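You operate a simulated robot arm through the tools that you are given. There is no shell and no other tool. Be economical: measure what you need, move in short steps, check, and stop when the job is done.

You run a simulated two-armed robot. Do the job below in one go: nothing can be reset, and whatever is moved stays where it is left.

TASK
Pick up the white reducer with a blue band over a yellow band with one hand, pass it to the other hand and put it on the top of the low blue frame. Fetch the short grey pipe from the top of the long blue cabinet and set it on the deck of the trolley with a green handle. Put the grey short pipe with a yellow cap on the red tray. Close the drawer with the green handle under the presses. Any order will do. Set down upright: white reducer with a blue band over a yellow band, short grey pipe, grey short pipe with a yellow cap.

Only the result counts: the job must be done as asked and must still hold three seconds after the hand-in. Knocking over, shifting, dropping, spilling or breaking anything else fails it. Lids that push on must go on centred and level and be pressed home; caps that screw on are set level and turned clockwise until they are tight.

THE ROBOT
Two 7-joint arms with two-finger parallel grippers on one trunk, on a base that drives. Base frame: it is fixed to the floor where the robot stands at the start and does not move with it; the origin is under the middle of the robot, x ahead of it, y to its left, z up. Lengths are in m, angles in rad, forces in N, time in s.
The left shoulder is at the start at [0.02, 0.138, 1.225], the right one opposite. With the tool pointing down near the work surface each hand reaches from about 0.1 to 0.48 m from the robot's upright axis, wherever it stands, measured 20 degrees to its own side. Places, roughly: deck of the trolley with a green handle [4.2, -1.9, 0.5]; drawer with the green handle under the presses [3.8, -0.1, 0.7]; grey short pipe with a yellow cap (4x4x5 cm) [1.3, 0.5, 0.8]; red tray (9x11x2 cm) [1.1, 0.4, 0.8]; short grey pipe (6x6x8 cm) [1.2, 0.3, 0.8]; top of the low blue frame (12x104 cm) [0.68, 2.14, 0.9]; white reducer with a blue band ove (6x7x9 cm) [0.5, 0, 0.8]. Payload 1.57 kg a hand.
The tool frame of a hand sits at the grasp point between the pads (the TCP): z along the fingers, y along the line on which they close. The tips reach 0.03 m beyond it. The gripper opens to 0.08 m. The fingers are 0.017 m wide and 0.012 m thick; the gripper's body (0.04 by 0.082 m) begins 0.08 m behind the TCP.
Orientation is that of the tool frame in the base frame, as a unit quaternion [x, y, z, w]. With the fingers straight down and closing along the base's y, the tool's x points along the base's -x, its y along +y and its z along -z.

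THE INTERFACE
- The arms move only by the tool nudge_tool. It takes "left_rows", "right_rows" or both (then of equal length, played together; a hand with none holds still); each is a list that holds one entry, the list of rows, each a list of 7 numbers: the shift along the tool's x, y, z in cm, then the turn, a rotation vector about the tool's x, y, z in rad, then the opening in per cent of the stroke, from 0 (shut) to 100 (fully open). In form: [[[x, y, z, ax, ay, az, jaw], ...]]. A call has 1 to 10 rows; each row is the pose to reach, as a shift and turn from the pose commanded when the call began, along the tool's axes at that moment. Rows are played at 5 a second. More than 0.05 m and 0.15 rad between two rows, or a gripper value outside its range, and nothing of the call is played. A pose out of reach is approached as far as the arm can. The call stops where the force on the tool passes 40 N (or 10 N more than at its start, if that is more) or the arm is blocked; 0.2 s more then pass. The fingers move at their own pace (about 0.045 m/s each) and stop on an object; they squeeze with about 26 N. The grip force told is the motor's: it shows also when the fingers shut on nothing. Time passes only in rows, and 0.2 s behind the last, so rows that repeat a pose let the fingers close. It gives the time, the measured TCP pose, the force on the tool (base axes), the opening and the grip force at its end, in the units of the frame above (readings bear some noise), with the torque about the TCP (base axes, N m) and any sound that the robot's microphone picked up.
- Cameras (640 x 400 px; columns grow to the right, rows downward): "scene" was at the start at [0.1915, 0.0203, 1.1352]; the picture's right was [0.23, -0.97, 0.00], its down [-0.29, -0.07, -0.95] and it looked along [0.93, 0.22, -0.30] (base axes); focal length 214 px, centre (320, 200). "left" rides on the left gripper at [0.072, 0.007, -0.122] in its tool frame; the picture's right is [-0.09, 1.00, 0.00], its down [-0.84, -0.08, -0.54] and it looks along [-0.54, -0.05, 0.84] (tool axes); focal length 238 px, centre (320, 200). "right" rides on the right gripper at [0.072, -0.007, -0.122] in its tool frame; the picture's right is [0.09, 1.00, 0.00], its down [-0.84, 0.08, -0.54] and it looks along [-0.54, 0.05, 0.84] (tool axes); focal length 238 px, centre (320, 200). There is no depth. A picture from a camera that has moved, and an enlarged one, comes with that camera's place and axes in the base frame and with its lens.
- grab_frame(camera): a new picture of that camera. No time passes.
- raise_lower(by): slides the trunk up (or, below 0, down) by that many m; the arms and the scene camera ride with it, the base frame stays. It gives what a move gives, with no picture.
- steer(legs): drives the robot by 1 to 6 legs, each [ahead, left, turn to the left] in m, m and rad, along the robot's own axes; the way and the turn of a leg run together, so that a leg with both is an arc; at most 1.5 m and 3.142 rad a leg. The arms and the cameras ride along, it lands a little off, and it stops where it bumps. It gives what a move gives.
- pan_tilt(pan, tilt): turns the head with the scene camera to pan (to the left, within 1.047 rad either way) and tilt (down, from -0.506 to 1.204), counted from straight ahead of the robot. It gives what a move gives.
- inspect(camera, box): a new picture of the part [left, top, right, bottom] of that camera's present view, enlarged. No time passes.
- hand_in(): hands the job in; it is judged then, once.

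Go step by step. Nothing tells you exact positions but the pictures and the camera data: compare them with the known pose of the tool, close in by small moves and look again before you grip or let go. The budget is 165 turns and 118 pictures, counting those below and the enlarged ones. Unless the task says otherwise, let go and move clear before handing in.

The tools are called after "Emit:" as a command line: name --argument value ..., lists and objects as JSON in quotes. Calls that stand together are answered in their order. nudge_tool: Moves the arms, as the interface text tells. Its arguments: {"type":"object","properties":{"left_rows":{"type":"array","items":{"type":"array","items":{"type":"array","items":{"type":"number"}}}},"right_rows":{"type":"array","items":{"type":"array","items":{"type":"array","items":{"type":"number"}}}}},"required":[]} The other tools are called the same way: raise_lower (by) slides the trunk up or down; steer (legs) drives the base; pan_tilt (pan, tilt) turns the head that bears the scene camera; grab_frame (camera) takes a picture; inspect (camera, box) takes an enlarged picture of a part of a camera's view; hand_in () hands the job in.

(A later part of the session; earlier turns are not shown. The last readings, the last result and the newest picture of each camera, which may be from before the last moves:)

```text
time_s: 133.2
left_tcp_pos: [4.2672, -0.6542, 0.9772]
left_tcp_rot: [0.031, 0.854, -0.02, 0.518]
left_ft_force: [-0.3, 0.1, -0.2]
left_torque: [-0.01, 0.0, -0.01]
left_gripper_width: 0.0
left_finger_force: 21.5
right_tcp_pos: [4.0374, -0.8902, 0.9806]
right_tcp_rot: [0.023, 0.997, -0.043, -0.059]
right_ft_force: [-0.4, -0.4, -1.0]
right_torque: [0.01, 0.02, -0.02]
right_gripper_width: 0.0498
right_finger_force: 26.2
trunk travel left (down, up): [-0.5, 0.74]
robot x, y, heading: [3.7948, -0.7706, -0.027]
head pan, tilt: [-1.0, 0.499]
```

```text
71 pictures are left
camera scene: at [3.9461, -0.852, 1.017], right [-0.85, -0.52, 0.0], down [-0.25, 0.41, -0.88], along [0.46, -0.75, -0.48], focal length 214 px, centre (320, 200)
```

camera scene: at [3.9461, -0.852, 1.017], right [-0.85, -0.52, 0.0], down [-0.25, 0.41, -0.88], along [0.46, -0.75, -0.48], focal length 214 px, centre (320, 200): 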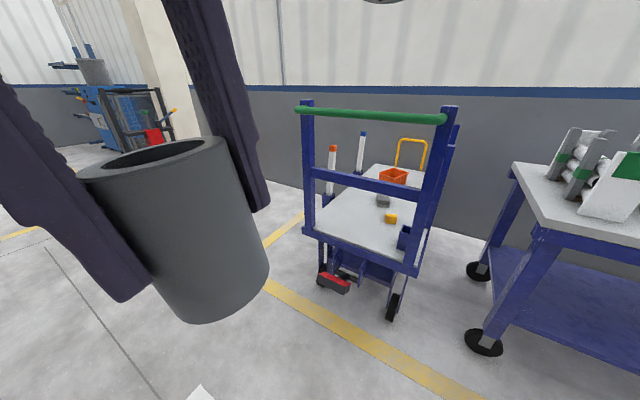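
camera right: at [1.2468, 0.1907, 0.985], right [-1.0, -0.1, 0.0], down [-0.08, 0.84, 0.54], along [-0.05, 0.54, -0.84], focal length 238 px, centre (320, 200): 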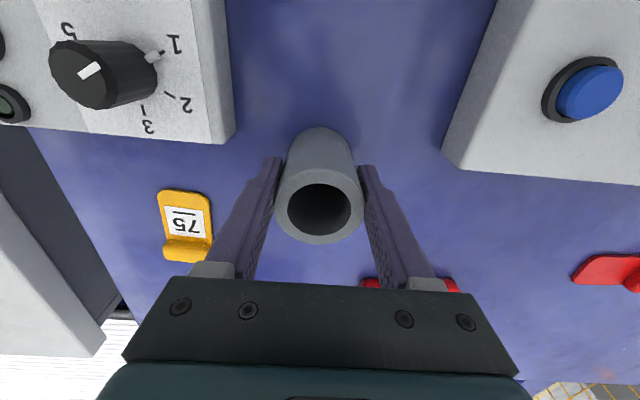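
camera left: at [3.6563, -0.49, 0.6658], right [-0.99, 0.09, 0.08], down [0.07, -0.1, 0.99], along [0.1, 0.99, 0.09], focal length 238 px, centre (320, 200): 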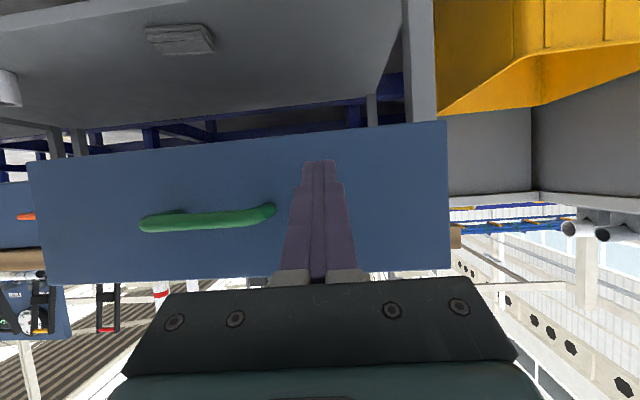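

The trolley with the green handle stands at x≈4.0–4.4, handle end towards me; its deck is best reached from its far (+x) side. I drive on past it and look.

Emit:
steer --legs '[[1.2, 0, 0.025]]'

Emit:
pan_tilt --pan -1.04 --tilt 0.5

Emit:
grab_frame --camera "scene"

```text
time_s: 139.4
left_tcp_pos: [5.4726, -0.6589, 0.9765]
left_tcp_rot: [0.02, 0.855, -0.013, 0.518]
left_ft_force: [1.3, -0.6, -0.1]
left_torque: [0.0, 0.03, 0.0]
left_gripper_width: 0.0
left_finger_force: 21.6
right_tcp_pos: [5.2486, -0.899, 0.9811]
right_tcp_rot: [0.012, 0.997, -0.043, -0.059]
right_ft_force: [-0.2, -0.7, -0.8]
right_torque: [0.02, 0.0, 0.02]
right_gripper_width: 0.0499
right_finger_force: 26.3
trunk travel left (down, up): [-0.5, 0.74]
robot x, y, heading: [5.0057, -0.7832, -0.005]
head pan, tilt: [-1.0, 0.499]
```

```text
time_s: 140.0
left_tcp_pos: [5.4735, -0.6596, 0.9774]
left_tcp_rot: [0.02, 0.855, -0.014, 0.518]
left_ft_force: [-0.6, 0.5, 0.4]
left_torque: [-0.01, -0.01, 0.01]
left_gripper_width: 0.0
left_finger_force: 21.1
right_tcp_pos: [5.2474, -0.8995, 0.981]
right_tcp_rot: [0.012, 0.997, -0.044, -0.06]
right_ft_force: [0.0, 1.0, -1.3]
right_torque: [0.03, -0.03, -0.03]
right_gripper_width: 0.05
right_finger_force: 26.2
trunk travel left (down, up): [-0.5, 0.74]
robot x, y, heading: [5.0089, -0.7881, -0.001]
head pan, tilt: [-1.04, 0.499]
```

```text
70 pictures are left
camera scene: at [5.1535, -0.8649, 1.017], right [-0.86, -0.51, 0.0], down [-0.24, 0.41, -0.88], along [0.44, -0.76, -0.48], focal length 214 px, centre (320, 200)
```

scene: 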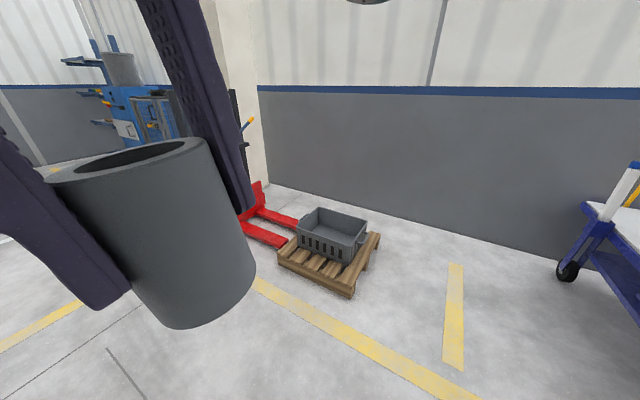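

A pallet stands at x≥5.4 and the space between it and the trolley is free. I turn to face the wall beside the trolley, so the right hand can reach across its deck.

Emit:
steer --legs '[[0, -0.25, 0], [0, 0, -1.571], [0.3, 0, 0]]'

Emit:
pan_tilt --pan -0.6 --tilt 0.6

Emit:
grab_frame --camera "scene"

```text
time_s: 147.4
left_tcp_pos: [5.1046, -1.8051, 0.9775]
left_tcp_rot: [0.629, 0.579, -0.383, 0.35]
left_ft_force: [0.2, -0.7, -0.2]
left_torque: [0.03, 0.0, -0.04]
left_gripper_width: 0.0002
left_finger_force: 21.7
right_tcp_pos: [4.8728, -1.5732, 0.9804]
right_tcp_rot: [0.726, 0.684, 0.012, -0.072]
right_ft_force: [-0.2, 0.1, -0.9]
right_torque: [0.0, 0.02, 0.01]
right_gripper_width: 0.05
right_finger_force: 25.9
trunk travel left (down, up): [-0.5, 0.74]
robot x, y, heading: [4.996, -1.3362, -1.605]
head pan, tilt: [-1.04, 0.499]
```

```text
time_s: 148.3
left_tcp_pos: [5.1031, -1.8039, 0.9772]
left_tcp_rot: [0.629, 0.579, -0.382, 0.351]
left_ft_force: [-1.2, 0.2, 0.1]
left_torque: [0.0, 0.02, 0.02]
left_gripper_width: 0.0
left_finger_force: 21.7
right_tcp_pos: [4.8728, -1.5721, 0.9822]
right_tcp_rot: [0.726, 0.684, 0.012, -0.072]
right_ft_force: [0.5, -0.7, -0.7]
right_torque: [0.0, 0.01, 0.02]
right_gripper_width: 0.0499
right_finger_force: 26.1
trunk travel left (down, up): [-0.5, 0.74]
robot x, y, heading: [4.9959, -1.3362, -1.606]
head pan, tilt: [-0.6, 0.6]
```

```text
69 pictures are left
camera scene: at [4.9397, -1.5071, 1.0079], right [-0.8, 0.59, 0.0], down [0.34, 0.45, -0.83], along [-0.49, -0.66, -0.56], focal length 214 px, centre (320, 200)
```

scene: 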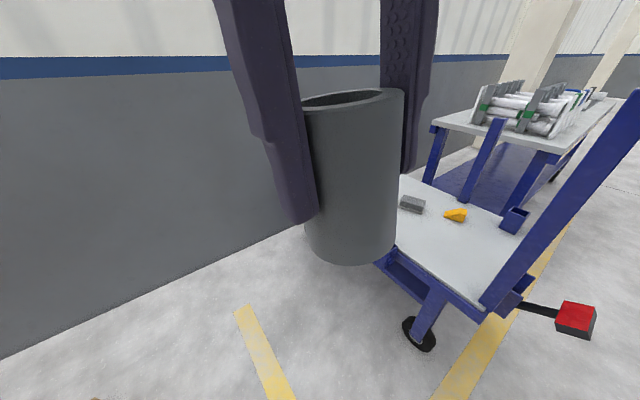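

The deck's free area is around (4.43, -1.9). I fold the left hand back in, then turn partway towards the deck and look at it directly.

Emit:
nudge_tool --left_rows '[[[1, 0, -1.7, 0, 0.136, 0, 0], [1.8, 0, -3.4, 0, 0.272, 0, 0], [2.6, 0, -5, 0, 0.408, 0, 0], [3.4, 0, -6.7, 0, 0.544, 0, 0], [4.2, 0, -8.3, 0, 0.68, 0, 0], [5, 0, -10, 0, 0.816, 0, 0], [5.9, 0, -11.6, 0, 0.952, 0, 0], [6.9, 0, -13.3, 0, 1.089, 0, 0], [6.9, 0, -13.3, 0, 1.089, 0, 0]]]'

Emit:
steer --legs '[[0, 0, -0.994]]'

Emit:
pan_tilt --pan 0.2 --tilt 0.6

Emit:
grab_frame --camera "scene"

```text
time_s: 150.3
left_tcp_pos: [5.1192, -1.6562, 0.9763]
left_tcp_rot: [0.736, 0.677, -0.001, -0.001]
left_ft_force: [-0.4, 0.0, 0.2]
left_torque: [0.04, 0.0, 0.0]
left_gripper_width: 0.0
left_finger_force: 21.1
right_tcp_pos: [4.8728, -1.5724, 0.9812]
right_tcp_rot: [0.726, 0.684, 0.013, -0.073]
right_ft_force: [-0.6, -0.2, -1.1]
right_torque: [0.01, 0.02, 0.01]
right_gripper_width: 0.05
right_finger_force: 25.7
trunk travel left (down, up): [-0.5, 0.74]
robot x, y, heading: [4.9924, -1.3383, -1.608]
head pan, tilt: [-0.6, 0.6]
```

```text
time_s: 153.2
left_tcp_pos: [4.7891, -1.6087, 0.9763]
left_tcp_rot: [0.972, 0.234, -0.001, -0.001]
left_ft_force: [-0.1, -0.4, 0.2]
left_torque: [0.01, 0.03, -0.01]
left_gripper_width: 0.0
left_finger_force: 21.8
right_tcp_pos: [4.729, -1.3579, 0.9796]
right_tcp_rot: [0.966, 0.247, 0.046, -0.058]
right_ft_force: [-0.1, -0.3, -1.8]
right_torque: [-0.02, -0.01, 0.01]
right_gripper_width: 0.0497
right_finger_force: 25.9
trunk travel left (down, up): [-0.5, 0.74]
robot x, y, heading: [4.9944, -1.332, -2.617]
head pan, tilt: [-0.6, 0.6]
```

```text
time_s: 154.4
left_tcp_pos: [4.788, -1.6101, 0.9761]
left_tcp_rot: [0.972, 0.234, -0.002, -0.002]
left_ft_force: [0.5, -0.3, -0.2]
left_torque: [-0.01, 0.0, 0.0]
left_gripper_width: 0.0
left_finger_force: 21.2
right_tcp_pos: [4.7288, -1.3567, 0.9804]
right_tcp_rot: [0.966, 0.247, 0.047, -0.057]
right_ft_force: [-0.1, 0.8, -1.1]
right_torque: [-0.01, 0.0, 0.03]
right_gripper_width: 0.0496
right_finger_force: 25.7
trunk travel left (down, up): [-0.5, 0.74]
robot x, y, heading: [4.9957, -1.3329, -2.619]
head pan, tilt: [0.201, 0.6]
```

```text
68 pictures are left
camera scene: at [4.8432, -1.4448, 1.0079], right [-0.66, 0.75, 0.0], down [0.42, 0.37, -0.83], along [-0.62, -0.55, -0.56], focal length 214 px, centre (320, 200)
```

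scene: 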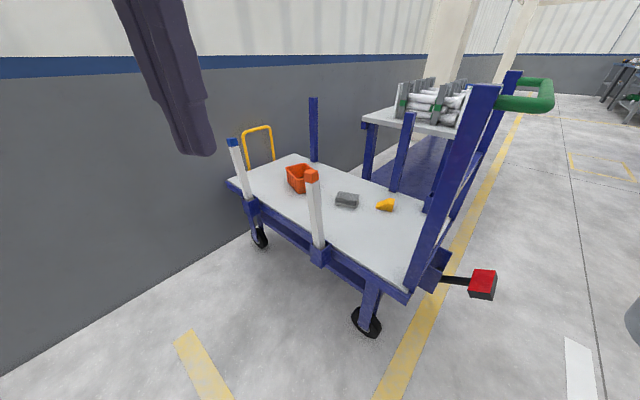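

The trolley is aligned with y: deck x 4.03–4.46, y -1.49 to -2.38, with stakes on this edge at y≈-1.77 and -2.21. I'll set the pipe at about (4.37, -1.97), between the stakes; turning to face the deck squarely and sliding alongside.

Emit:
steer --legs '[[0, 0, -0.523], [0, 0.77, 0]]'

Emit:
pan_tilt --pan 0 --tilt 0.7

Emit:
grab_frame --camera "scene"

```text
time_s: 159.9
left_tcp_pos: [4.6706, -2.2232, 0.9765]
left_tcp_rot: [0.999, -0.033, -0.001, -0.001]
left_ft_force: [0.3, -0.7, -0.5]
left_torque: [0.0, -0.02, -0.01]
left_gripper_width: 0.0001
left_finger_force: 21.8
right_tcp_pos: [4.7481, -1.9758, 0.9813]
right_tcp_rot: [0.997, -0.02, 0.059, -0.043]
right_ft_force: [0.0, -0.3, -1.6]
right_torque: [0.02, -0.01, 0.02]
right_gripper_width: 0.0498
right_finger_force: 26.3
trunk travel left (down, up): [-0.5, 0.74]
robot x, y, heading: [4.9874, -2.0936, 3.129]
head pan, tilt: [0.201, 0.6]
```

```text
time_s: 160.7
left_tcp_pos: [4.6695, -2.2227, 0.9756]
left_tcp_rot: [0.999, -0.032, -0.001, -0.001]
left_ft_force: [-0.2, 0.8, -0.1]
left_torque: [0.0, 0.02, 0.01]
left_gripper_width: 0.0
left_finger_force: 20.8
right_tcp_pos: [4.7488, -1.975, 0.9799]
right_tcp_rot: [0.997, -0.019, 0.059, -0.043]
right_ft_force: [0.6, -0.6, -1.5]
right_torque: [0.02, 0.01, -0.04]
right_gripper_width: 0.0501
right_finger_force: 26.2
trunk travel left (down, up): [-0.5, 0.74]
robot x, y, heading: [4.9882, -2.0941, 3.126]
head pan, tilt: [0.0, 0.7]
```

```text
67 pictures are left
camera scene: at [4.8042, -2.0908, 0.9993], right [0.01, 1.0, 0.0], down [0.64, -0.01, -0.77], along [-0.77, 0.01, -0.64], focal length 214 px, centre (320, 200)
```

scene: 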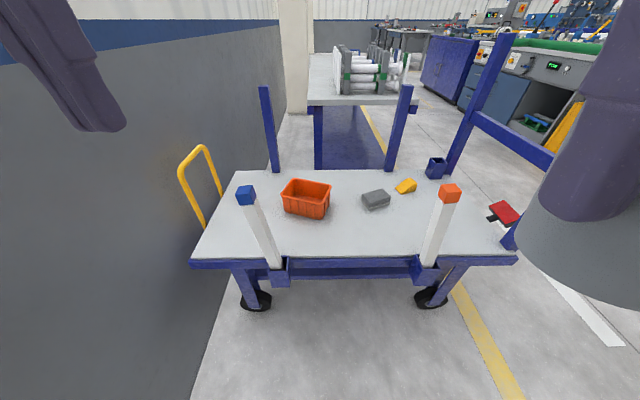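

The layout is confirmed. I drive closer, extend and straighten the right hand over the deck while still high, then lower the trunk.

Emit:
steer --legs '[[0.25, 0, 0.012]]'

Emit:
nudge_tool --right_rows '[[[-2.5, 0, 0, -0.03, -0.04, -0.013, 0], [-5, 0, 0, -0.06, -0.08, -0.026, 0], [-7.5, 0, 0, -0.086, -0.118, -0.04, 0], [-10, 0, 0.5, -0.086, -0.118, -0.04, 0], [-12, 0, 1, -0.086, -0.118, -0.04, 0], [-12, 0, 1, -0.086, -0.118, -0.04, 0]]]'

Emit:
raise_lower --by -0.16

Emit:
grab_frame --camera "scene"

```text
time_s: 162.5
left_tcp_pos: [4.4202, -2.2258, 0.9748]
left_tcp_rot: [1.0, -0.024, -0.001, -0.001]
left_ft_force: [-0.1, 0.3, 0.1]
left_torque: [0.01, 0.0, -0.01]
left_gripper_width: 0.0
left_finger_force: 21.0
right_tcp_pos: [4.4932, -1.9789, 0.9806]
right_tcp_rot: [0.997, -0.01, 0.059, -0.044]
right_ft_force: [-0.8, 0.6, -0.2]
right_torque: [-0.01, 0.03, -0.01]
right_gripper_width: 0.05
right_finger_force: 26.4
trunk travel left (down, up): [-0.5, 0.74]
robot x, y, heading: [4.7347, -2.0869, -3.141]
head pan, tilt: [0.0, 0.7]
```

```text
time_s: 163.9
left_tcp_pos: [4.4204, -2.2269, 0.9761]
left_tcp_rot: [1.0, -0.024, 0.0, -0.001]
left_ft_force: [0.0, -0.3, -1.1]
left_torque: [0.02, -0.06, 0.0]
left_gripper_width: 0.0001
left_finger_force: 21.5
right_tcp_pos: [4.3746, -1.9753, 0.9566]
right_tcp_rot: [1.0, 0.009, 0.001, 0.0]
right_ft_force: [-0.4, 0.6, -1.6]
right_torque: [-0.01, -0.01, -0.01]
right_gripper_width: 0.0501
right_finger_force: 25.2
trunk travel left (down, up): [-0.5, 0.74]
robot x, y, heading: [4.7359, -2.0919, -3.137]
head pan, tilt: [0.0, 0.7]
```

```text
time_s: 165.8
left_tcp_pos: [4.4207, -2.2266, 0.8169]
left_tcp_rot: [1.0, -0.023, 0.0, -0.001]
left_ft_force: [0.2, 1.1, -0.8]
left_torque: [0.02, -0.01, 0.0]
left_gripper_width: 0.0
left_finger_force: 21.3
right_tcp_pos: [4.3758, -1.975, 0.7974]
right_tcp_rot: [1.0, 0.009, 0.001, 0.0]
right_ft_force: [0.2, -0.6, -1.4]
right_torque: [-0.01, 0.01, 0.02]
right_gripper_width: 0.05
right_finger_force: 26.1
trunk travel left (down, up): [-0.34, 0.9]
robot x, y, heading: [4.7333, -2.0942, -3.143]
head pan, tilt: [0.0, 0.7]
```

```text
66 pictures are left
camera scene: at [4.5516, -2.0925, 0.8393], right [0.0, 1.0, 0.0], down [0.64, 0.0, -0.76], along [-0.76, 0.0, -0.64], focal length 214 px, centre (320, 200)
```

scene: 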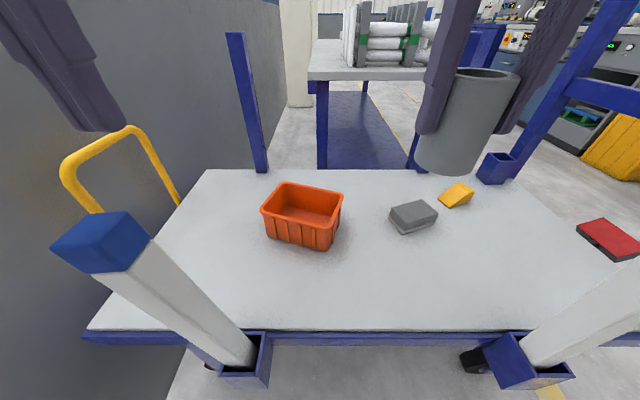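

The pipe is upright over a clear patch. I lower it most of the way, then check.

Emit:
nudge_tool --right_rows '[[[0, 0, 4.5, 0, 0, 0, 0], [0, 0, 9, 0, 0, 0, 0], [0, 0, 13.5, 0, 0, 0, 0], [0, 0, 18, 0, 0, 0, 0], [0, 0, 20, 0, 0, 0, 0], [0, 0, 20, 0, 0, 0, 0]]]'

Emit:
grab_frame --camera "scene"

Emit:
grab_frame --camera "right"

```text
time_s: 167.2
left_tcp_pos: [4.4201, -2.2258, 0.8147]
left_tcp_rot: [1.0, -0.024, -0.001, -0.001]
left_ft_force: [-0.1, -0.4, -0.1]
left_torque: [0.01, -0.01, 0.01]
left_gripper_width: 0.0
left_finger_force: 21.6
right_tcp_pos: [4.3744, -1.9742, 0.596]
right_tcp_rot: [1.0, 0.01, 0.001, 0.0]
right_ft_force: [-0.4, -0.7, -0.5]
right_torque: [-0.02, -0.01, 0.03]
right_gripper_width: 0.0497
right_finger_force: 26.2
trunk travel left (down, up): [-0.34, 0.9]
robot x, y, heading: [4.737, -2.0964, -3.139]
head pan, tilt: [0.0, 0.7]
```

```text
65 pictures are left
camera scene: at [4.5517, -2.0924, 0.8393], right [0.0, 1.0, 0.0], down [0.64, 0.0, -0.76], along [-0.76, 0.0, -0.64], focal length 214 px, centre (320, 200)
```

scene: 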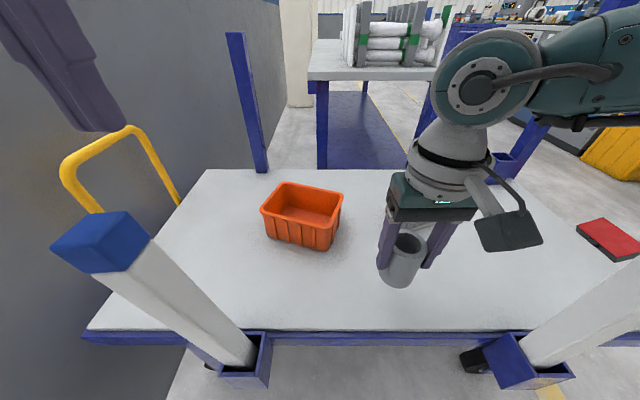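

```text
64 pictures are left
camera right: at [4.4458, -1.9668, 0.7195], right [0.11, -0.99, 0.0], down [-0.84, -0.09, 0.54], along [-0.54, -0.06, -0.84], focal length 238 px, centre (320, 200)
```

right: 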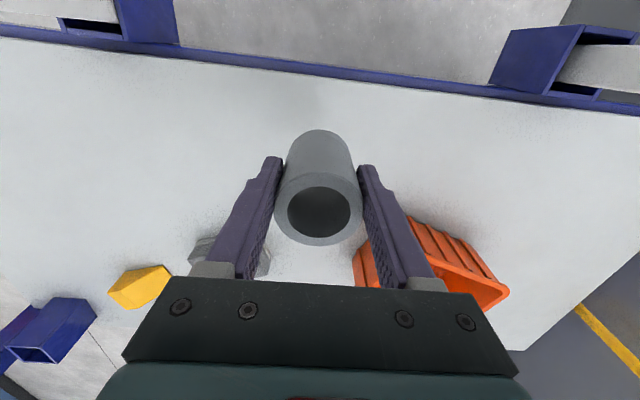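

Clear of the basket and the box. I lower in small steps watching the force.

Emit:
nudge_tool --right_rows '[[[0, 0, 0.6, 0, 0, 0, 0], [0, 0, 1.2, 0, 0, 0, 0], [0, 0, 1.8, 0, 0, 0, 0], [0, 0, 2.3, 0, 0, 0, 0], [0, 0, 2.6, 0, 0, 0, 0]]]'

Emit:
inspect --camera "scene" --box '[340, 200, 500, 300]'

```text
time_s: 168.3
left_tcp_pos: [4.4199, -2.2261, 0.8162]
left_tcp_rot: [1.0, -0.024, 0.0, -0.001]
left_ft_force: [-0.4, -0.5, -0.3]
left_torque: [0.01, 0.0, 0.03]
left_gripper_width: 0.0002
left_finger_force: 21.3
right_tcp_pos: [4.3761, -1.9753, 0.5699]
right_tcp_rot: [1.0, 0.01, 0.0, -0.001]
right_ft_force: [-0.2, 0.4, -1.0]
right_torque: [-0.03, -0.01, 0.03]
right_gripper_width: 0.0499
right_finger_force: 25.9
trunk travel left (down, up): [-0.34, 0.9]
robot x, y, heading: [4.7375, -2.0897, -3.133]
head pan, tilt: [0.0, 0.7]
```

```text
4.00 times, centred on (420, 250) of scene
camera zoom: at [4.5517, -2.0925, 0.8393], right [0.0, 1.0, 0.0], down [0.64, 0.0, -0.76], along [-0.76, 0.0, -0.64], focal length 858 px, centre (-80, 0)
```

zoom: 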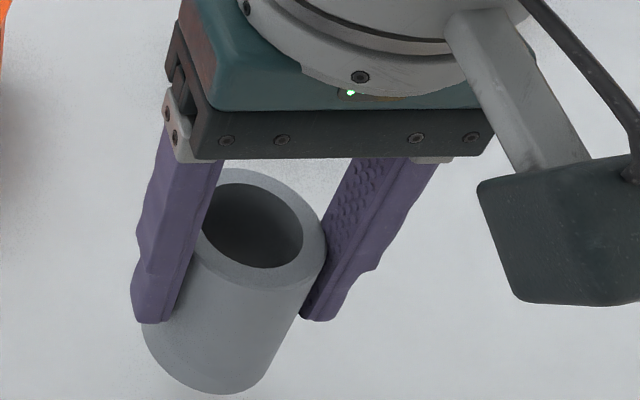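

No contact yet; continuing in 3 mm steps.

Emit:
nudge_tool --right_rows '[[[0, 0, 0.3, 0, 0, 0, 0], [0, 0, 0.6, 0, 0, 0, 0], [0, 0, 0.8, 0, 0, 0, 0], [0, 0, 0.8, 0, 0, 0, 0]]]'

```text
time_s: 169.3
left_tcp_pos: [4.4201, -2.2251, 0.8174]
left_tcp_rot: [1.0, -0.024, 0.0, 0.0]
left_ft_force: [0.6, 0.7, -1.1]
left_torque: [0.04, 0.02, 0.0]
left_gripper_width: 0.0003
left_finger_force: 21.6
right_tcp_pos: [4.3754, -1.9749, 0.5625]
right_tcp_rot: [1.0, 0.01, 0.001, 0.0]
right_ft_force: [-0.8, 0.0, -0.4]
right_torque: [0.0, -0.02, -0.02]
right_gripper_width: 0.0498
right_finger_force: 26.8
trunk travel left (down, up): [-0.34, 0.9]
robot x, y, heading: [4.7383, -2.093, -3.14]
head pan, tilt: [0.0, 0.7]
```

Emit:
nudge_tool --right_rows '[[[0, 0, 0.2, 0, 0, 0, 0], [0, 0, 0.4, 0, 0, 0, 0], [0, 0, 0.6, 0, 0, 0, 0], [0, 0, 0.6, 0, 0, 0, 0]]]'

Emit:
inspect --camera "scene" --box '[340, 200, 500, 300]'

```text
time_s: 170.3
left_tcp_pos: [4.4211, -2.2275, 0.8169]
left_tcp_rot: [1.0, -0.024, 0.0, 0.0]
left_ft_force: [0.3, -0.5, -0.7]
left_torque: [-0.01, 0.01, 0.0]
left_gripper_width: 0.0002
left_finger_force: 21.7
right_tcp_pos: [4.3773, -1.9744, 0.5555]
right_tcp_rot: [1.0, 0.009, 0.001, 0.0]
right_ft_force: [0.6, -0.5, -1.6]
right_torque: [-0.02, -0.04, 0.01]
right_gripper_width: 0.0499
right_finger_force: 25.7
trunk travel left (down, up): [-0.34, 0.9]
robot x, y, heading: [4.7372, -2.0877, -3.14]
head pan, tilt: [0.0, 0.7]
```

```text
4.00 times, centred on (420, 250) of scene
camera zoom: at [4.5517, -2.0925, 0.8393], right [0.0, 1.0, 0.0], down [0.64, 0.0, -0.76], along [-0.76, 0.0, -0.64], focal length 858 px, centre (-80, 0)
```

zoom: 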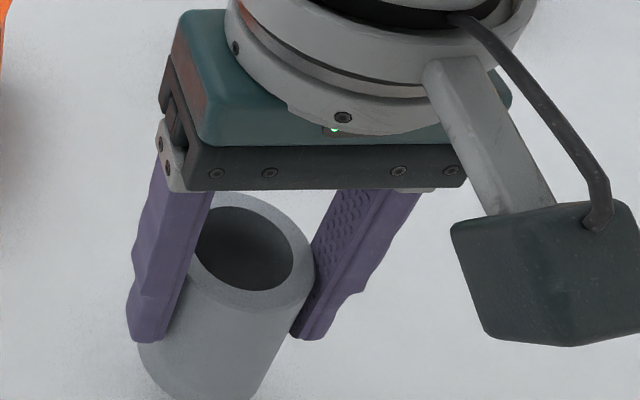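

Still free; the deck must be a bit lower than assumed. I carry on carefully.

Emit:
nudge_tool --right_rows '[[[0, 0, 0.3, 0, 0, 0, 0], [0, 0, 0.6, 0, 0, 0, 0], [0, 0, 0.9, 0, 0, 0, 0], [0, 0, 0.9, 0, 0, 0, 0]]]'

Emit:
inspect --camera "scene" --box '[340, 220, 500, 320]'

```text
time_s: 171.3
left_tcp_pos: [4.4209, -2.227, 0.817]
left_tcp_rot: [1.0, -0.024, 0.0, -0.001]
left_ft_force: [-0.1, 0.1, 0.4]
left_torque: [-0.01, -0.03, 0.01]
left_gripper_width: 0.0
left_finger_force: 21.4
right_tcp_pos: [4.3776, -1.9769, 0.546]
right_tcp_rot: [1.0, 0.009, 0.001, 0.0]
right_ft_force: [0.1, 0.8, -1.4]
right_torque: [0.0, 0.0, -0.01]
right_gripper_width: 0.05
right_finger_force: 26.2
trunk travel left (down, up): [-0.34, 0.9]
robot x, y, heading: [4.7354, -2.0923, -3.13]
head pan, tilt: [0.0, 0.7]
```

```text
4.00 times, centred on (420, 270) of scene
camera zoom: at [4.5517, -2.0925, 0.8393], right [0.0, 1.0, 0.0], down [0.64, 0.0, -0.76], along [-0.76, 0.0, -0.64], focal length 858 px, centre (-80, -80)
```

zoom: 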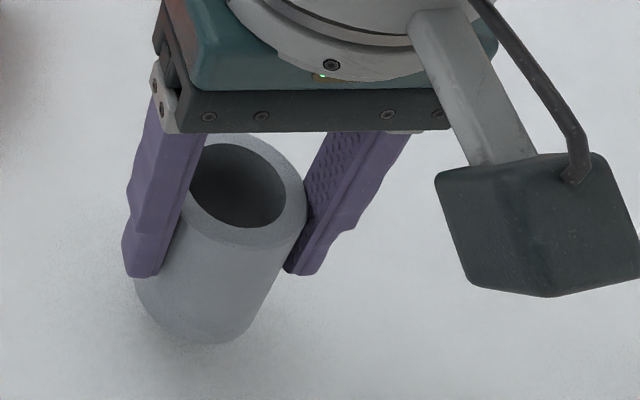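

A contact shadow is forming under it. A few millimetres more.

Emit:
nudge_tool --right_rows '[[[0, 0, 0.2, 0, 0, 0, 0], [0, 0, 0.4, 0, 0, 0, 0], [0, 0, 0.6, 0, 0, 0, 0], [0, 0, 0.6, 0, 0, 0, 0]]]'

```text
time_s: 172.3
left_tcp_pos: [4.4203, -2.2269, 0.8162]
left_tcp_rot: [1.0, -0.023, 0.001, -0.001]
left_ft_force: [0.6, -0.5, -0.6]
left_torque: [0.01, 0.01, -0.02]
left_gripper_width: 0.0003
left_finger_force: 21.9
right_tcp_pos: [4.3769, -1.9732, 0.5423]
right_tcp_rot: [1.0, 0.01, 0.001, 0.0]
right_ft_force: [-0.4, 0.0, -1.4]
right_torque: [0.03, -0.02, 0.0]
right_gripper_width: 0.0497
right_finger_force: 26.4
trunk travel left (down, up): [-0.34, 0.9]
robot x, y, heading: [4.7357, -2.0955, -3.137]
head pan, tilt: [0.0, 0.7]
```

Emit:
nudge_tool --right_rows '[[[0, 0, 0.2, 0, 0, 0, 0], [0, 0, 0.4, 0, 0, 0, 0], [0, 0, 0.4, 0, 0, 0, 0]]]'

Emit:
inspect --camera "scene" --box '[340, 220, 500, 320]'

```text
time_s: 173.2
left_tcp_pos: [4.42, -2.2267, 0.8164]
left_tcp_rot: [1.0, -0.024, 0.0, -0.001]
left_ft_force: [0.2, 0.9, 1.1]
left_torque: [0.0, -0.03, -0.02]
left_gripper_width: 0.0001
left_finger_force: 21.3
right_tcp_pos: [4.3774, -1.9743, 0.5365]
right_tcp_rot: [1.0, 0.009, 0.001, -0.001]
right_ft_force: [-0.5, 0.1, -1.0]
right_torque: [0.02, -0.01, -0.01]
right_gripper_width: 0.05
right_finger_force: 26.1
trunk travel left (down, up): [-0.34, 0.9]
robot x, y, heading: [4.7344, -2.0906, -3.138]
head pan, tilt: [0.0, 0.7]
```

```text
4.00 times, centred on (420, 270) of scene
camera zoom: at [4.5517, -2.0925, 0.8393], right [0.0, 1.0, 0.0], down [0.64, 0.0, -0.76], along [-0.76, 0.0, -0.64], focal length 858 px, centre (-80, -80)
```

zoom: 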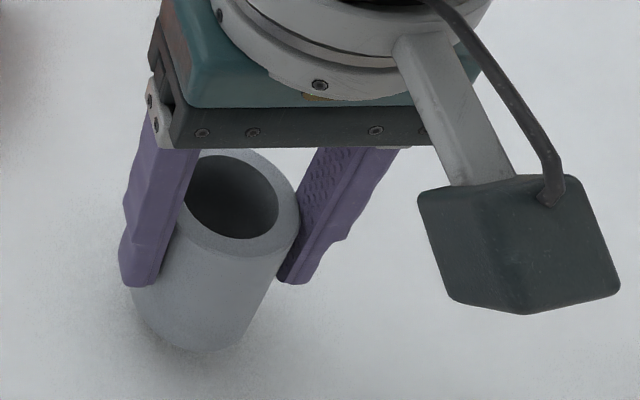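

Emit:
nudge_tool --right_rows '[[[0, 0, 0.2, 0, 0, 0, 0], [0, 0, 0.4, 0, 0, 0, 0], [0, 0, 0.6, 0, 0, 0, 0], [0, 0, 0.6, 0, 0, 0, 0]]]'

```text
time_s: 174.2
left_tcp_pos: [4.4211, -2.2264, 0.8161]
left_tcp_rot: [1.0, -0.023, 0.0, -0.001]
left_ft_force: [0.0, -0.3, -0.6]
left_torque: [-0.01, 0.01, 0.0]
left_gripper_width: 0.0
left_finger_force: 21.0
right_tcp_pos: [4.3762, -1.9735, 0.5311]
right_tcp_rot: [1.0, 0.01, 0.001, 0.0]
right_ft_force: [-0.4, -0.1, -1.5]
right_torque: [-0.02, -0.01, 0.0]
right_gripper_width: 0.05
right_finger_force: 26.9
trunk travel left (down, up): [-0.34, 0.9]
robot x, y, heading: [4.7348, -2.0911, -3.139]
head pan, tilt: [0.0, 0.7]
```

Emit:
nudge_tool --right_rows '[[[0, 0, 0.2, 0, 0, 0, 0], [0, 0, 0.4, 0, 0, 0, 0], [0, 0, 0.6, 0, 0, 0, 0], [0, 0, 0.6, 0, 0, 0, 0]]]'

Emit:
inspect --camera "scene" --box '[340, 220, 500, 320]'

```text
time_s: 175.2
left_tcp_pos: [4.4208, -2.2271, 0.8156]
left_tcp_rot: [1.0, -0.023, 0.001, -0.001]
left_ft_force: [-0.7, -0.1, -1.0]
left_torque: [0.01, -0.02, 0.06]
left_gripper_width: 0.0
left_finger_force: 21.4
right_tcp_pos: [4.3769, -1.9747, 0.5253]
right_tcp_rot: [1.0, 0.01, 0.001, 0.0]
right_ft_force: [-0.2, 0.2, -0.4]
right_torque: [0.0, 0.0, 0.01]
right_gripper_width: 0.0498
right_finger_force: 26.2
trunk travel left (down, up): [-0.34, 0.9]
robot x, y, heading: [4.7342, -2.0946, -3.138]
head pan, tilt: [0.0, 0.7]
```

```text
4.00 times, centred on (420, 270) of scene
camera zoom: at [4.5517, -2.0925, 0.8393], right [0.0, 1.0, 0.0], down [0.64, 0.0, -0.76], along [-0.76, 0.0, -0.64], focal length 858 px, centre (-80, -80)
```

zoom: 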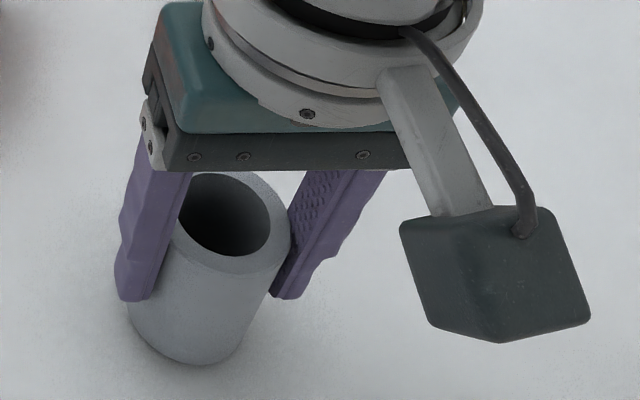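

Emit:
nudge_tool --right_rows '[[[0, 0, 0.2, 0, 0, 0, 0], [0, 0, 0.4, 0, 0, 0, 0], [0, 0, 0.6, 0, 0, 0, 0], [0, 0, 0.8, 0, 0, 0, 0], [0, 0, 0.8, 0, 0, 0, 0]]]'

```text
time_s: 176.3
left_tcp_pos: [4.4204, -2.2257, 0.816]
left_tcp_rot: [1.0, -0.024, 0.0, -0.002]
left_ft_force: [0.2, 0.5, 0.2]
left_torque: [0.0, 0.02, -0.02]
left_gripper_width: 0.0001
left_finger_force: 21.6
right_tcp_pos: [4.3752, -1.9739, 0.5177]
right_tcp_rot: [1.0, 0.01, 0.0, 0.0]
right_ft_force: [4.0, 0.2, 20.2]
right_torque: [0.05, 0.11, -0.03]
right_gripper_width: 0.0502
right_finger_force: 26.1
trunk travel left (down, up): [-0.34, 0.9]
robot x, y, heading: [4.7394, -2.0924, -3.139]
head pan, tilt: [0.0, 0.7]
```

Contact with the deck. I ease off a millimetre, open, and rise straight up.

Emit:
nudge_tool --right_rows '[[[0, 0, -0.15, 0, 0, 0, 0], [0, 0, -0.15, 0, 0, 0, 70], [0, 0, -0.15, 0, 0, 0, 90], [0, 0, -0.15, 0, 0, 0, 90], [0, 0, -3, 0, 0, 0, 90], [0, 0, -7, 0, 0, 0, 90], [0, 0, -11.5, 0, 0, 0, 90], [0, 0, -16, 0, 0, 0, 90], [0, 0, -20, 0, 0, 0, 90]]]'

Emit:
grab_frame --camera "scene"

```text
time_s: 178.3
left_tcp_pos: [4.4215, -2.2259, 0.8162]
left_tcp_rot: [1.0, -0.024, 0.0, -0.002]
left_ft_force: [0.0, -0.3, 0.4]
left_torque: [-0.02, 0.02, 0.06]
left_gripper_width: 0.0002
left_finger_force: 21.0
right_tcp_pos: [4.3746, -1.976, 0.7177]
right_tcp_rot: [1.0, 0.01, 0.001, 0.0]
right_ft_force: [-0.8, -0.2, 0.7]
right_torque: [-0.01, -0.01, 0.02]
right_gripper_width: 0.0719
right_finger_force: 0.1
trunk travel left (down, up): [-0.34, 0.9]
robot x, y, heading: [4.7387, -2.0895, -3.13]
head pan, tilt: [0.0, 0.7]
```

```text
58 pictures are left
camera scene: at [4.5514, -2.0924, 0.8393], right [0.0, 1.0, 0.0], down [0.64, 0.0, -0.77], along [-0.77, 0.0, -0.64], focal length 214 px, centre (320, 200)
```

scene: 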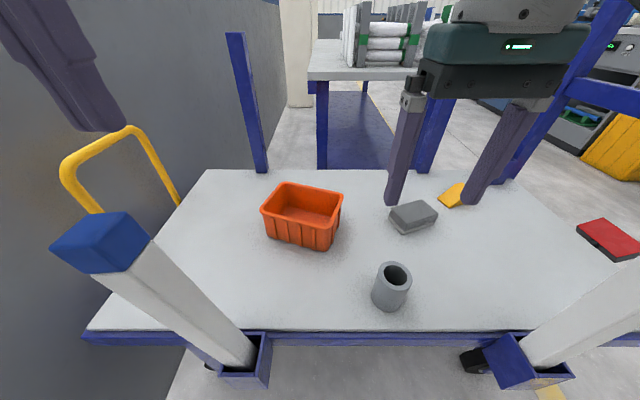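

The short pipe stands upright on the deck. I raise the trunk, back out and return along the aisle to the reducer.

Emit:
raise_lower --by 0.35

Emit:
steer --legs '[[-0.26, 0, 0], [0, -1.35, 0], [1.5, 0, 0], [1.5, 0, 0], [1.3, 0, 0]]'

```text
time_s: 181.8
left_tcp_pos: [4.4191, -2.2268, 1.1657]
left_tcp_rot: [1.0, -0.024, 0.0, -0.001]
left_ft_force: [0.2, -0.2, -1.6]
left_torque: [-0.01, 0.0, -0.02]
left_gripper_width: 0.0001
left_finger_force: 21.8
right_tcp_pos: [4.3749, -1.9757, 1.0667]
right_tcp_rot: [1.0, 0.01, 0.001, 0.0]
right_ft_force: [-0.5, 0.3, 0.0]
right_torque: [-0.01, 0.0, -0.01]
right_gripper_width: 0.0717
right_finger_force: 0.2
trunk travel left (down, up): [-0.69, 0.55]
robot x, y, heading: [4.7333, -2.0937, -3.136]
head pan, tilt: [0.0, 0.7]
```

```text
time_s: 210.2
left_tcp_pos: [0.3941, -0.9477, 1.1667]
left_tcp_rot: [1.0, -0.009, 0.0, 0.0]
left_ft_force: [-0.4, 0.2, 0.4]
left_torque: [0.03, 0.03, -0.04]
left_gripper_width: 0.0
left_finger_force: 21.0
right_tcp_pos: [0.3416, -0.6969, 1.0687]
right_tcp_rot: [1.0, 0.024, 0.001, 0.0]
right_ft_force: [-0.7, 0.4, 0.2]
right_torque: [0.01, 0.01, 0.0]
right_gripper_width: 0.0719
right_finger_force: 0.1
trunk travel left (down, up): [-0.69, 0.55]
robot x, y, heading: [0.7059, -0.8026, -3.107]
head pan, tilt: [0.0, 0.7]
```

Back near the cabinet's start end. I turn to face it and approach in front of the reducer.

Emit:
steer --legs '[[0, 0, -1.605], [0, 0.27, 0], [0.45, 0, 0]]'

Emit:
pan_tilt --pan 0 --tilt 0.9

Emit:
grab_frame --camera "scene"

```text
time_s: 218.3
left_tcp_pos: [0.3275, -0.0253, 1.1665]
left_tcp_rot: [-0.677, 0.736, 0.0, 0.0]
left_ft_force: [-0.5, -0.2, -0.3]
left_torque: [0.02, 0.02, -0.03]
left_gripper_width: 0.0
left_finger_force: 21.7
right_tcp_pos: [0.5802, 0.0108, 1.0673]
right_tcp_rot: [-0.701, 0.713, -0.001, 0.0]
right_ft_force: [0.5, 0.0, -0.3]
right_torque: [-0.01, 0.02, -0.01]
right_gripper_width: 0.072
right_finger_force: 0.2
trunk travel left (down, up): [-0.69, 0.55]
robot x, y, heading: [0.4533, -0.3432, 1.537]
head pan, tilt: [0.0, 0.7]
```

```text
time_s: 219.1
left_tcp_pos: [0.3275, -0.0265, 1.1662]
left_tcp_rot: [-0.677, 0.736, -0.001, 0.001]
left_ft_force: [0.0, 0.9, 0.2]
left_torque: [0.01, 0.04, -0.02]
left_gripper_width: 0.0002
left_finger_force: 21.1
right_tcp_pos: [0.5788, 0.0092, 1.0679]
right_tcp_rot: [-0.701, 0.713, 0.0, -0.001]
right_ft_force: [0.4, -0.2, 0.1]
right_torque: [-0.03, 0.03, -0.02]
right_gripper_width: 0.0721
right_finger_force: 0.1
trunk travel left (down, up): [-0.69, 0.55]
robot x, y, heading: [0.4482, -0.3437, 1.538]
head pan, tilt: [0.0, 0.901]
```

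```text
57 pictures are left
camera scene: at [0.4578, -0.1717, 1.1732], right [1.0, -0.03, 0.0], down [-0.03, -0.78, -0.62], along [0.02, 0.62, -0.78], focal length 214 px, centre (320, 200)
```

scene: 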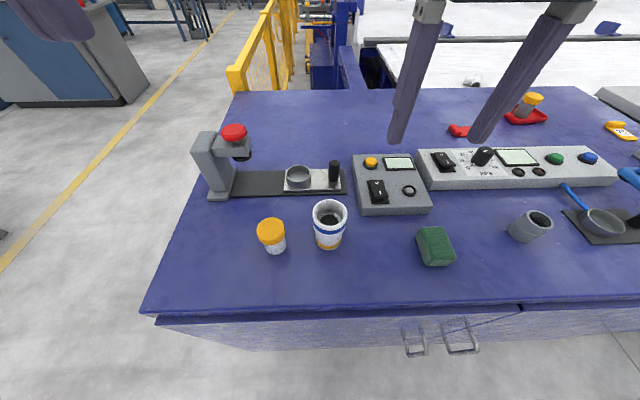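

The reducer is at (0.480, 0.026). I lower the trunk a bit and bring the open right hand over it.

Emit:
raise_lower --by -0.1

Emit:
nudge_tool --right_rows '[[[-0.6, 3.3, 0, 0, 0, 0, 100], [-1.2, 6.6, 0, 0, 0, 0, 100], [-1.8, 9.9, 0, 0, 0, 0, 100], [-1.8, 9.9, 0, 0, 0, 0, 100]]]'

Emit:
grab_frame --camera "right"

```text
time_s: 220.4
left_tcp_pos: [0.3271, -0.0259, 1.0672]
left_tcp_rot: [-0.677, 0.736, -0.001, 0.0]
left_ft_force: [0.5, 0.2, 0.4]
left_torque: [0.0, 0.02, 0.04]
left_gripper_width: 0.0
left_finger_force: 21.3
right_tcp_pos: [0.5795, 0.0105, 0.9682]
right_tcp_rot: [-0.701, 0.713, -0.001, -0.001]
right_ft_force: [-1.3, -0.6, 0.5]
right_torque: [-0.01, 0.0, 0.01]
right_gripper_width: 0.0719
right_finger_force: 0.0
trunk travel left (down, up): [-0.59, 0.65]
robot x, y, heading: [0.4565, -0.3461, 1.538]
head pan, tilt: [0.0, 0.901]
```

```text
time_s: 221.4
left_tcp_pos: [0.3268, -0.0254, 1.0662]
left_tcp_rot: [-0.677, 0.736, -0.001, 0.0]
left_ft_force: [0.4, -0.2, 0.0]
left_torque: [-0.03, 0.01, 0.0]
left_gripper_width: 0.0003
left_finger_force: 21.1
right_tcp_pos: [0.4797, 0.0297, 0.9672]
right_tcp_rot: [-0.701, 0.713, 0.0, 0.0]
right_ft_force: [0.0, 1.4, 0.9]
right_torque: [0.01, -0.03, -0.03]
right_gripper_width: 0.0797
right_finger_force: 0.0
trunk travel left (down, up): [-0.59, 0.65]
robot x, y, heading: [0.4488, -0.3467, 1.538]
head pan, tilt: [0.0, 0.901]
```

```text
56 pictures are left
camera right: at [0.4851, -0.0423, 1.0904], right [-1.0, -0.08, 0.0], down [-0.06, 0.84, 0.54], along [-0.04, 0.54, -0.84], focal length 238 px, centre (320, 200)
```

right: 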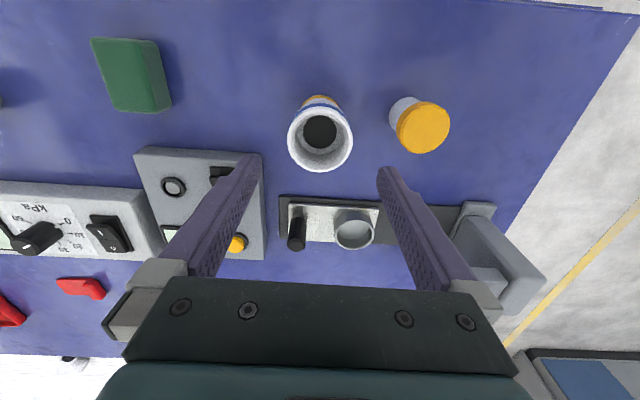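

The reducer is 9 mm nearer than the hand centre; the jar clears the fingers. I correct, go down and grip its top part.

Emit:
nudge_tool --right_rows '[[[0.9, 0, 0, 0, 0, 0, 94], [0.9, 0, 3, 0, 0, 0, 94], [0.9, 0, 6, 0, 0, 0, 94], [0.9, 0, 8.5, 0, 0, 0, 94], [0.9, 0, 8.5, 0, 0, 0, 94], [0.9, 0, 8.5, 0, 0, 0, 0], [0.9, 0, 8.5, 0, 0, 0, 0], [0.9, 0, 8.5, 0, 0, 0, 0]]]'

Emit:
grab_frame --camera "scene"

```text
time_s: 223.2
left_tcp_pos: [0.3284, -0.0263, 1.0657]
left_tcp_rot: [-0.677, 0.736, 0.0, 0.001]
left_ft_force: [-0.3, -0.2, -0.1]
left_torque: [-0.02, -0.02, 0.0]
left_gripper_width: 0.0001
left_finger_force: 21.0
right_tcp_pos: [0.4821, 0.0196, 0.8821]
right_tcp_rot: [-0.701, 0.713, -0.001, -0.001]
right_ft_force: [-0.1, -0.2, -0.6]
right_torque: [-0.02, 0.01, -0.01]
right_gripper_width: 0.055
right_finger_force: 26.0
trunk travel left (down, up): [-0.59, 0.65]
robot x, y, heading: [0.4515, -0.3475, 1.534]
head pan, tilt: [0.0, 0.901]
```

```text
55 pictures are left
camera scene: at [0.4578, -0.1718, 1.0731], right [1.0, -0.03, 0.0], down [-0.03, -0.78, -0.62], along [0.02, 0.62, -0.78], focal length 214 px, centre (320, 200)
```

scene: 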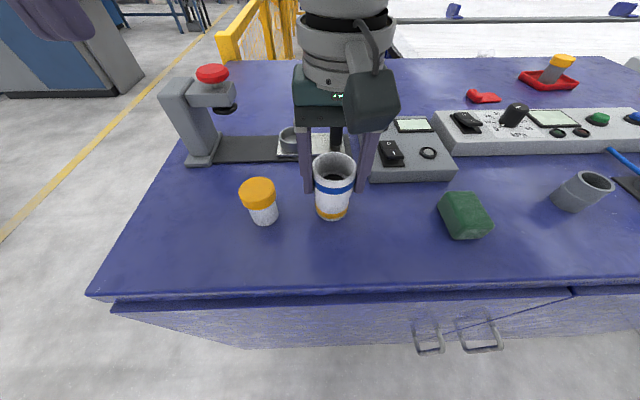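

Reducer gripped (5.5 cm). I lift it, back away, and carry it round to the open area by the blue frame to see how the frame can be reached before doing the pass.

Emit:
nudge_tool --right_rows '[[[0, 0, -4, 0, 0, 0, 0], [0, 0, -8, 0, 0, 0, 0], [0, 0, -12, 0, 0, 0, 0], [0, 0, -12, 0, 0, 0, 0]]]'

Emit:
steer --legs '[[-0.4, 0, 0.034], [0, 1.1, 0], [1.3, 0, 0], [1.0, 0, 0], [0, 0, -1.571]]'

Emit:
pan_tilt --pan 0 --tilt 0.4

Emit:
grab_frame --camera "scene"

```text
time_s: 224.2
left_tcp_pos: [0.3273, -0.0263, 1.0659]
left_tcp_rot: [-0.677, 0.736, -0.001, 0.001]
left_ft_force: [-1.0, -0.4, 0.0]
left_torque: [0.04, 0.01, 0.01]
left_gripper_width: 0.0
left_finger_force: 21.0
right_tcp_pos: [0.4816, 0.0191, 1.0026]
right_tcp_rot: [-0.701, 0.713, 0.0, -0.001]
right_ft_force: [-0.5, -0.3, -1.0]
right_torque: [-0.04, 0.01, -0.01]
right_gripper_width: 0.0545
right_finger_force: 26.2
trunk travel left (down, up): [-0.59, 0.65]
robot x, y, heading: [0.4507, -0.3433, 1.536]
head pan, tilt: [0.0, 0.901]
```

```text
time_s: 246.7
left_tcp_pos: [-0.3313, 1.6925, 1.0671]
left_tcp_rot: [0.02, 1.0, -0.001, 0.0]
left_ft_force: [0.6, -0.4, 0.2]
left_torque: [0.0, -0.01, -0.03]
left_gripper_width: 0.0
left_finger_force: 21.4
right_tcp_pos: [-0.2779, 1.539, 1.0014]
right_tcp_rot: [-0.012, 1.0, -0.001, -0.001]
right_ft_force: [0.5, 0.2, -1.1]
right_torque: [0.05, 0.01, 0.05]
right_gripper_width: 0.0543
right_finger_force: 26.2
trunk travel left (down, up): [-0.59, 0.65]
robot x, y, heading: [-0.6442, 1.5535, 0.011]
head pan, tilt: [0.0, 0.901]
```

```text
time_s: 247.6
left_tcp_pos: [-0.3304, 1.6923, 1.0666]
left_tcp_rot: [0.02, 1.0, -0.001, 0.0]
left_ft_force: [-0.2, 0.0, -0.1]
left_torque: [-0.04, -0.02, -0.01]
left_gripper_width: 0.0001
left_finger_force: 21.0
right_tcp_pos: [-0.278, 1.5398, 1.0018]
right_tcp_rot: [-0.013, 1.0, 0.0, 0.0]
right_ft_force: [0.1, -0.8, -1.5]
right_torque: [0.02, -0.02, 0.02]
right_gripper_width: 0.0544
right_finger_force: 25.8
trunk travel left (down, up): [-0.59, 0.65]
robot x, y, heading: [-0.6455, 1.5548, 0.013]
head pan, tilt: [0.0, 0.4]
```

```text
54 pictures are left
camera scene: at [-0.4523, 1.5552, 1.1161], right [0.01, -1.0, 0.0], down [-0.39, 0.0, -0.92], along [0.92, 0.01, -0.39], focal length 214 px, centre (320, 200)
```

scene: 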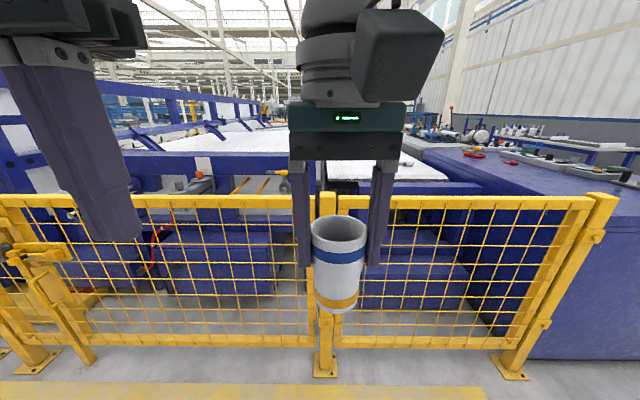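

A mesh fence about 0.87 m high stands at x≈0.15 with a latch to the left. I look towards the left end to see whether there's an opening.

Emit:
pan_tilt --pan 0.8 --tilt 0.4

Emit:
grab_frame --camera "scene"

```text
time_s: 248.8
left_tcp_pos: [-0.332, 1.6919, 1.0668]
left_tcp_rot: [0.02, 1.0, -0.001, 0.0]
left_ft_force: [0.2, -0.3, 0.8]
left_torque: [-0.01, -0.02, -0.02]
left_gripper_width: 0.0
left_finger_force: 21.2
right_tcp_pos: [-0.2779, 1.5395, 1.0022]
right_tcp_rot: [-0.013, 1.0, 0.001, -0.001]
right_ft_force: [-0.1, 0.3, -2.0]
right_torque: [-0.03, -0.01, -0.04]
right_gripper_width: 0.0546
right_finger_force: 25.5
trunk travel left (down, up): [-0.59, 0.65]
robot x, y, heading: [-0.6419, 1.5555, 0.01]
head pan, tilt: [0.799, 0.4]
```

```text
53 pictures are left
camera scene: at [-0.481, 1.6213, 1.1161], right [0.72, -0.69, 0.0], down [-0.27, -0.28, -0.92], along [0.64, 0.67, -0.39], focal length 214 px, centre (320, 200)
```

scene: 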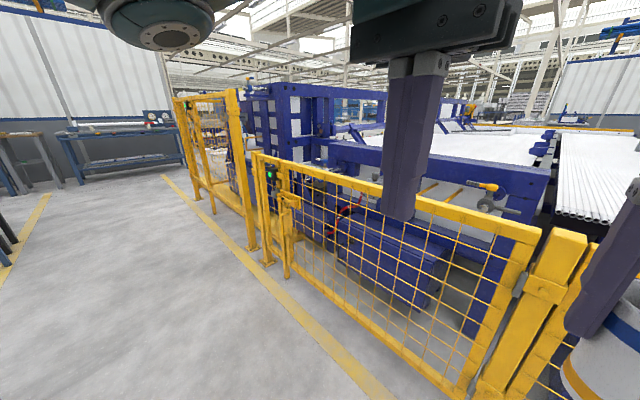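

No opening: I'll have to reach over the fence (top ≈0.875 m) to the beam at x≈0.62–0.74, so the left hand should take the reducer tilted forward. First I extend the right hand and turn it 90° about its axis so both grips don't clash.

Emit:
nudge_tool --right_rows '[[[-0.6, 0, -0.6, 0, 0, -0.145, 0], [-1.2, 0, -1.2, 0, 0, -0.29, 0], [-1.8, 0, -1.8, 0, 0, -0.435, 0], [-2.4, 0, -2.4, 0, 0, -0.58, 0], [-3.0, 0, -3.0, 0, 0, -0.725, 0], [-3.6, 0, -3.6, 0, 0, -0.87, 0], [-4.2, 0, -4.2, 0, 0, -1.015, 0], [-4.8, 0, -4.8, 0, 0, -1.16, 0], [-5.4, 0, -5.4, 0, 0, -1.305, 0], [-5.6, 0, -6.0, 0, 0, -1.45, 0]]]'

Emit:
nudge_tool --left_rows '[[[-0.6, 0, 0, 0, -0.1, 0, 50], [-1.2, 0, 0, 0, -0.2, 0, 100], [-1.8, 0, 0, 0, -0.3, 0, 100], [-2.4, 0, 0, 0, -0.4, 0, 100], [-3.0, 0, 0, 0, -0.5, 0, 100], [-3.6, 0, 0, 0, -0.6, 0, 100], [-4, 0, 0, 0, -0.7, 0, 100], [-4, 0, 0, 0, -0.785, 0, 100], [-4, 0, 0, 0, -0.785, 0, 100]]]'

Emit:
pan_tilt --pan 0.2 --tilt 0.3

Emit:
grab_frame --camera "scene"

```text
time_s: 250.9
left_tcp_pos: [-0.3301, 1.6918, 1.066]
left_tcp_rot: [0.02, 1.0, -0.001, 0.001]
left_ft_force: [-0.7, -0.5, -0.4]
left_torque: [-0.02, 0.0, -0.01]
left_gripper_width: 0.0003
left_finger_force: 21.6
right_tcp_pos: [-0.3327, 1.5426, 1.0935]
right_tcp_rot: [-0.612, 0.791, -0.002, 0.005]
right_ft_force: [0.9, -0.6, -0.7]
right_torque: [-0.01, 0.02, 0.0]
right_gripper_width: 0.0544
right_finger_force: 26.3
right hand out of reach, approached as far as the arm can: row 7, 8, 9, 10
trunk travel left (down, up): [-0.59, 0.65]
robot x, y, heading: [-0.6481, 1.5517, 0.011]
head pan, tilt: [0.799, 0.4]
```

```text
time_s: 252.9
left_tcp_pos: [-0.2915, 1.6903, 1.0662]
left_tcp_rot: [0.017, 0.924, -0.008, 0.382]
left_ft_force: [-0.3, -0.4, 0.2]
left_torque: [-0.01, 0.03, -0.04]
left_gripper_width: 0.08
left_finger_force: 0.0
right_tcp_pos: [-0.3337, 1.5429, 1.0928]
right_tcp_rot: [-0.613, 0.79, 0.0, 0.003]
right_ft_force: [-1.2, -1.0, -1.1]
right_torque: [-0.06, -0.01, 0.01]
right_gripper_width: 0.0542
right_finger_force: 26.0
trunk travel left (down, up): [-0.59, 0.65]
robot x, y, heading: [-0.6453, 1.5578, 0.009]
head pan, tilt: [0.799, 0.4]
```

```text
time_s: 253.9
left_tcp_pos: [-0.2904, 1.6901, 1.066]
left_tcp_rot: [0.018, 0.924, -0.009, 0.383]
left_ft_force: [-0.9, 0.0, 0.1]
left_torque: [0.01, 0.01, -0.01]
left_gripper_width: 0.0801
left_finger_force: 0.0
right_tcp_pos: [-0.3323, 1.5432, 1.0926]
right_tcp_rot: [-0.613, 0.79, 0.0, 0.002]
right_ft_force: [0.1, 0.4, -1.9]
right_torque: [-0.07, 0.0, -0.01]
right_gripper_width: 0.0545
right_finger_force: 25.8
trunk travel left (down, up): [-0.59, 0.65]
robot x, y, heading: [-0.6465, 1.5528, 0.011]
head pan, tilt: [0.201, 0.3]
```

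```text
52 pictures are left
camera scene: at [-0.4536, 1.5739, 1.1254], right [0.21, -0.98, 0.0], down [-0.29, -0.06, -0.96], along [0.93, 0.2, -0.3], focal length 214 px, centre (320, 200)
```

scene: 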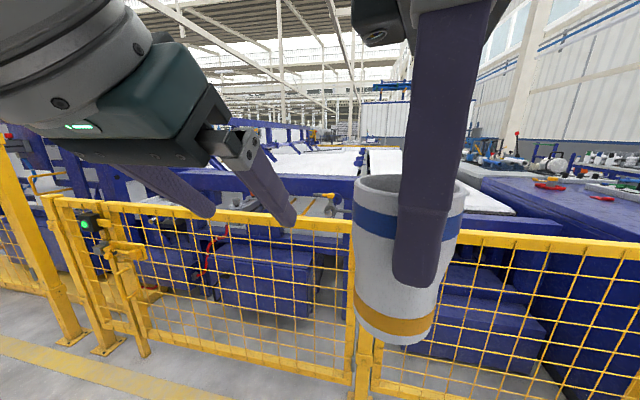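

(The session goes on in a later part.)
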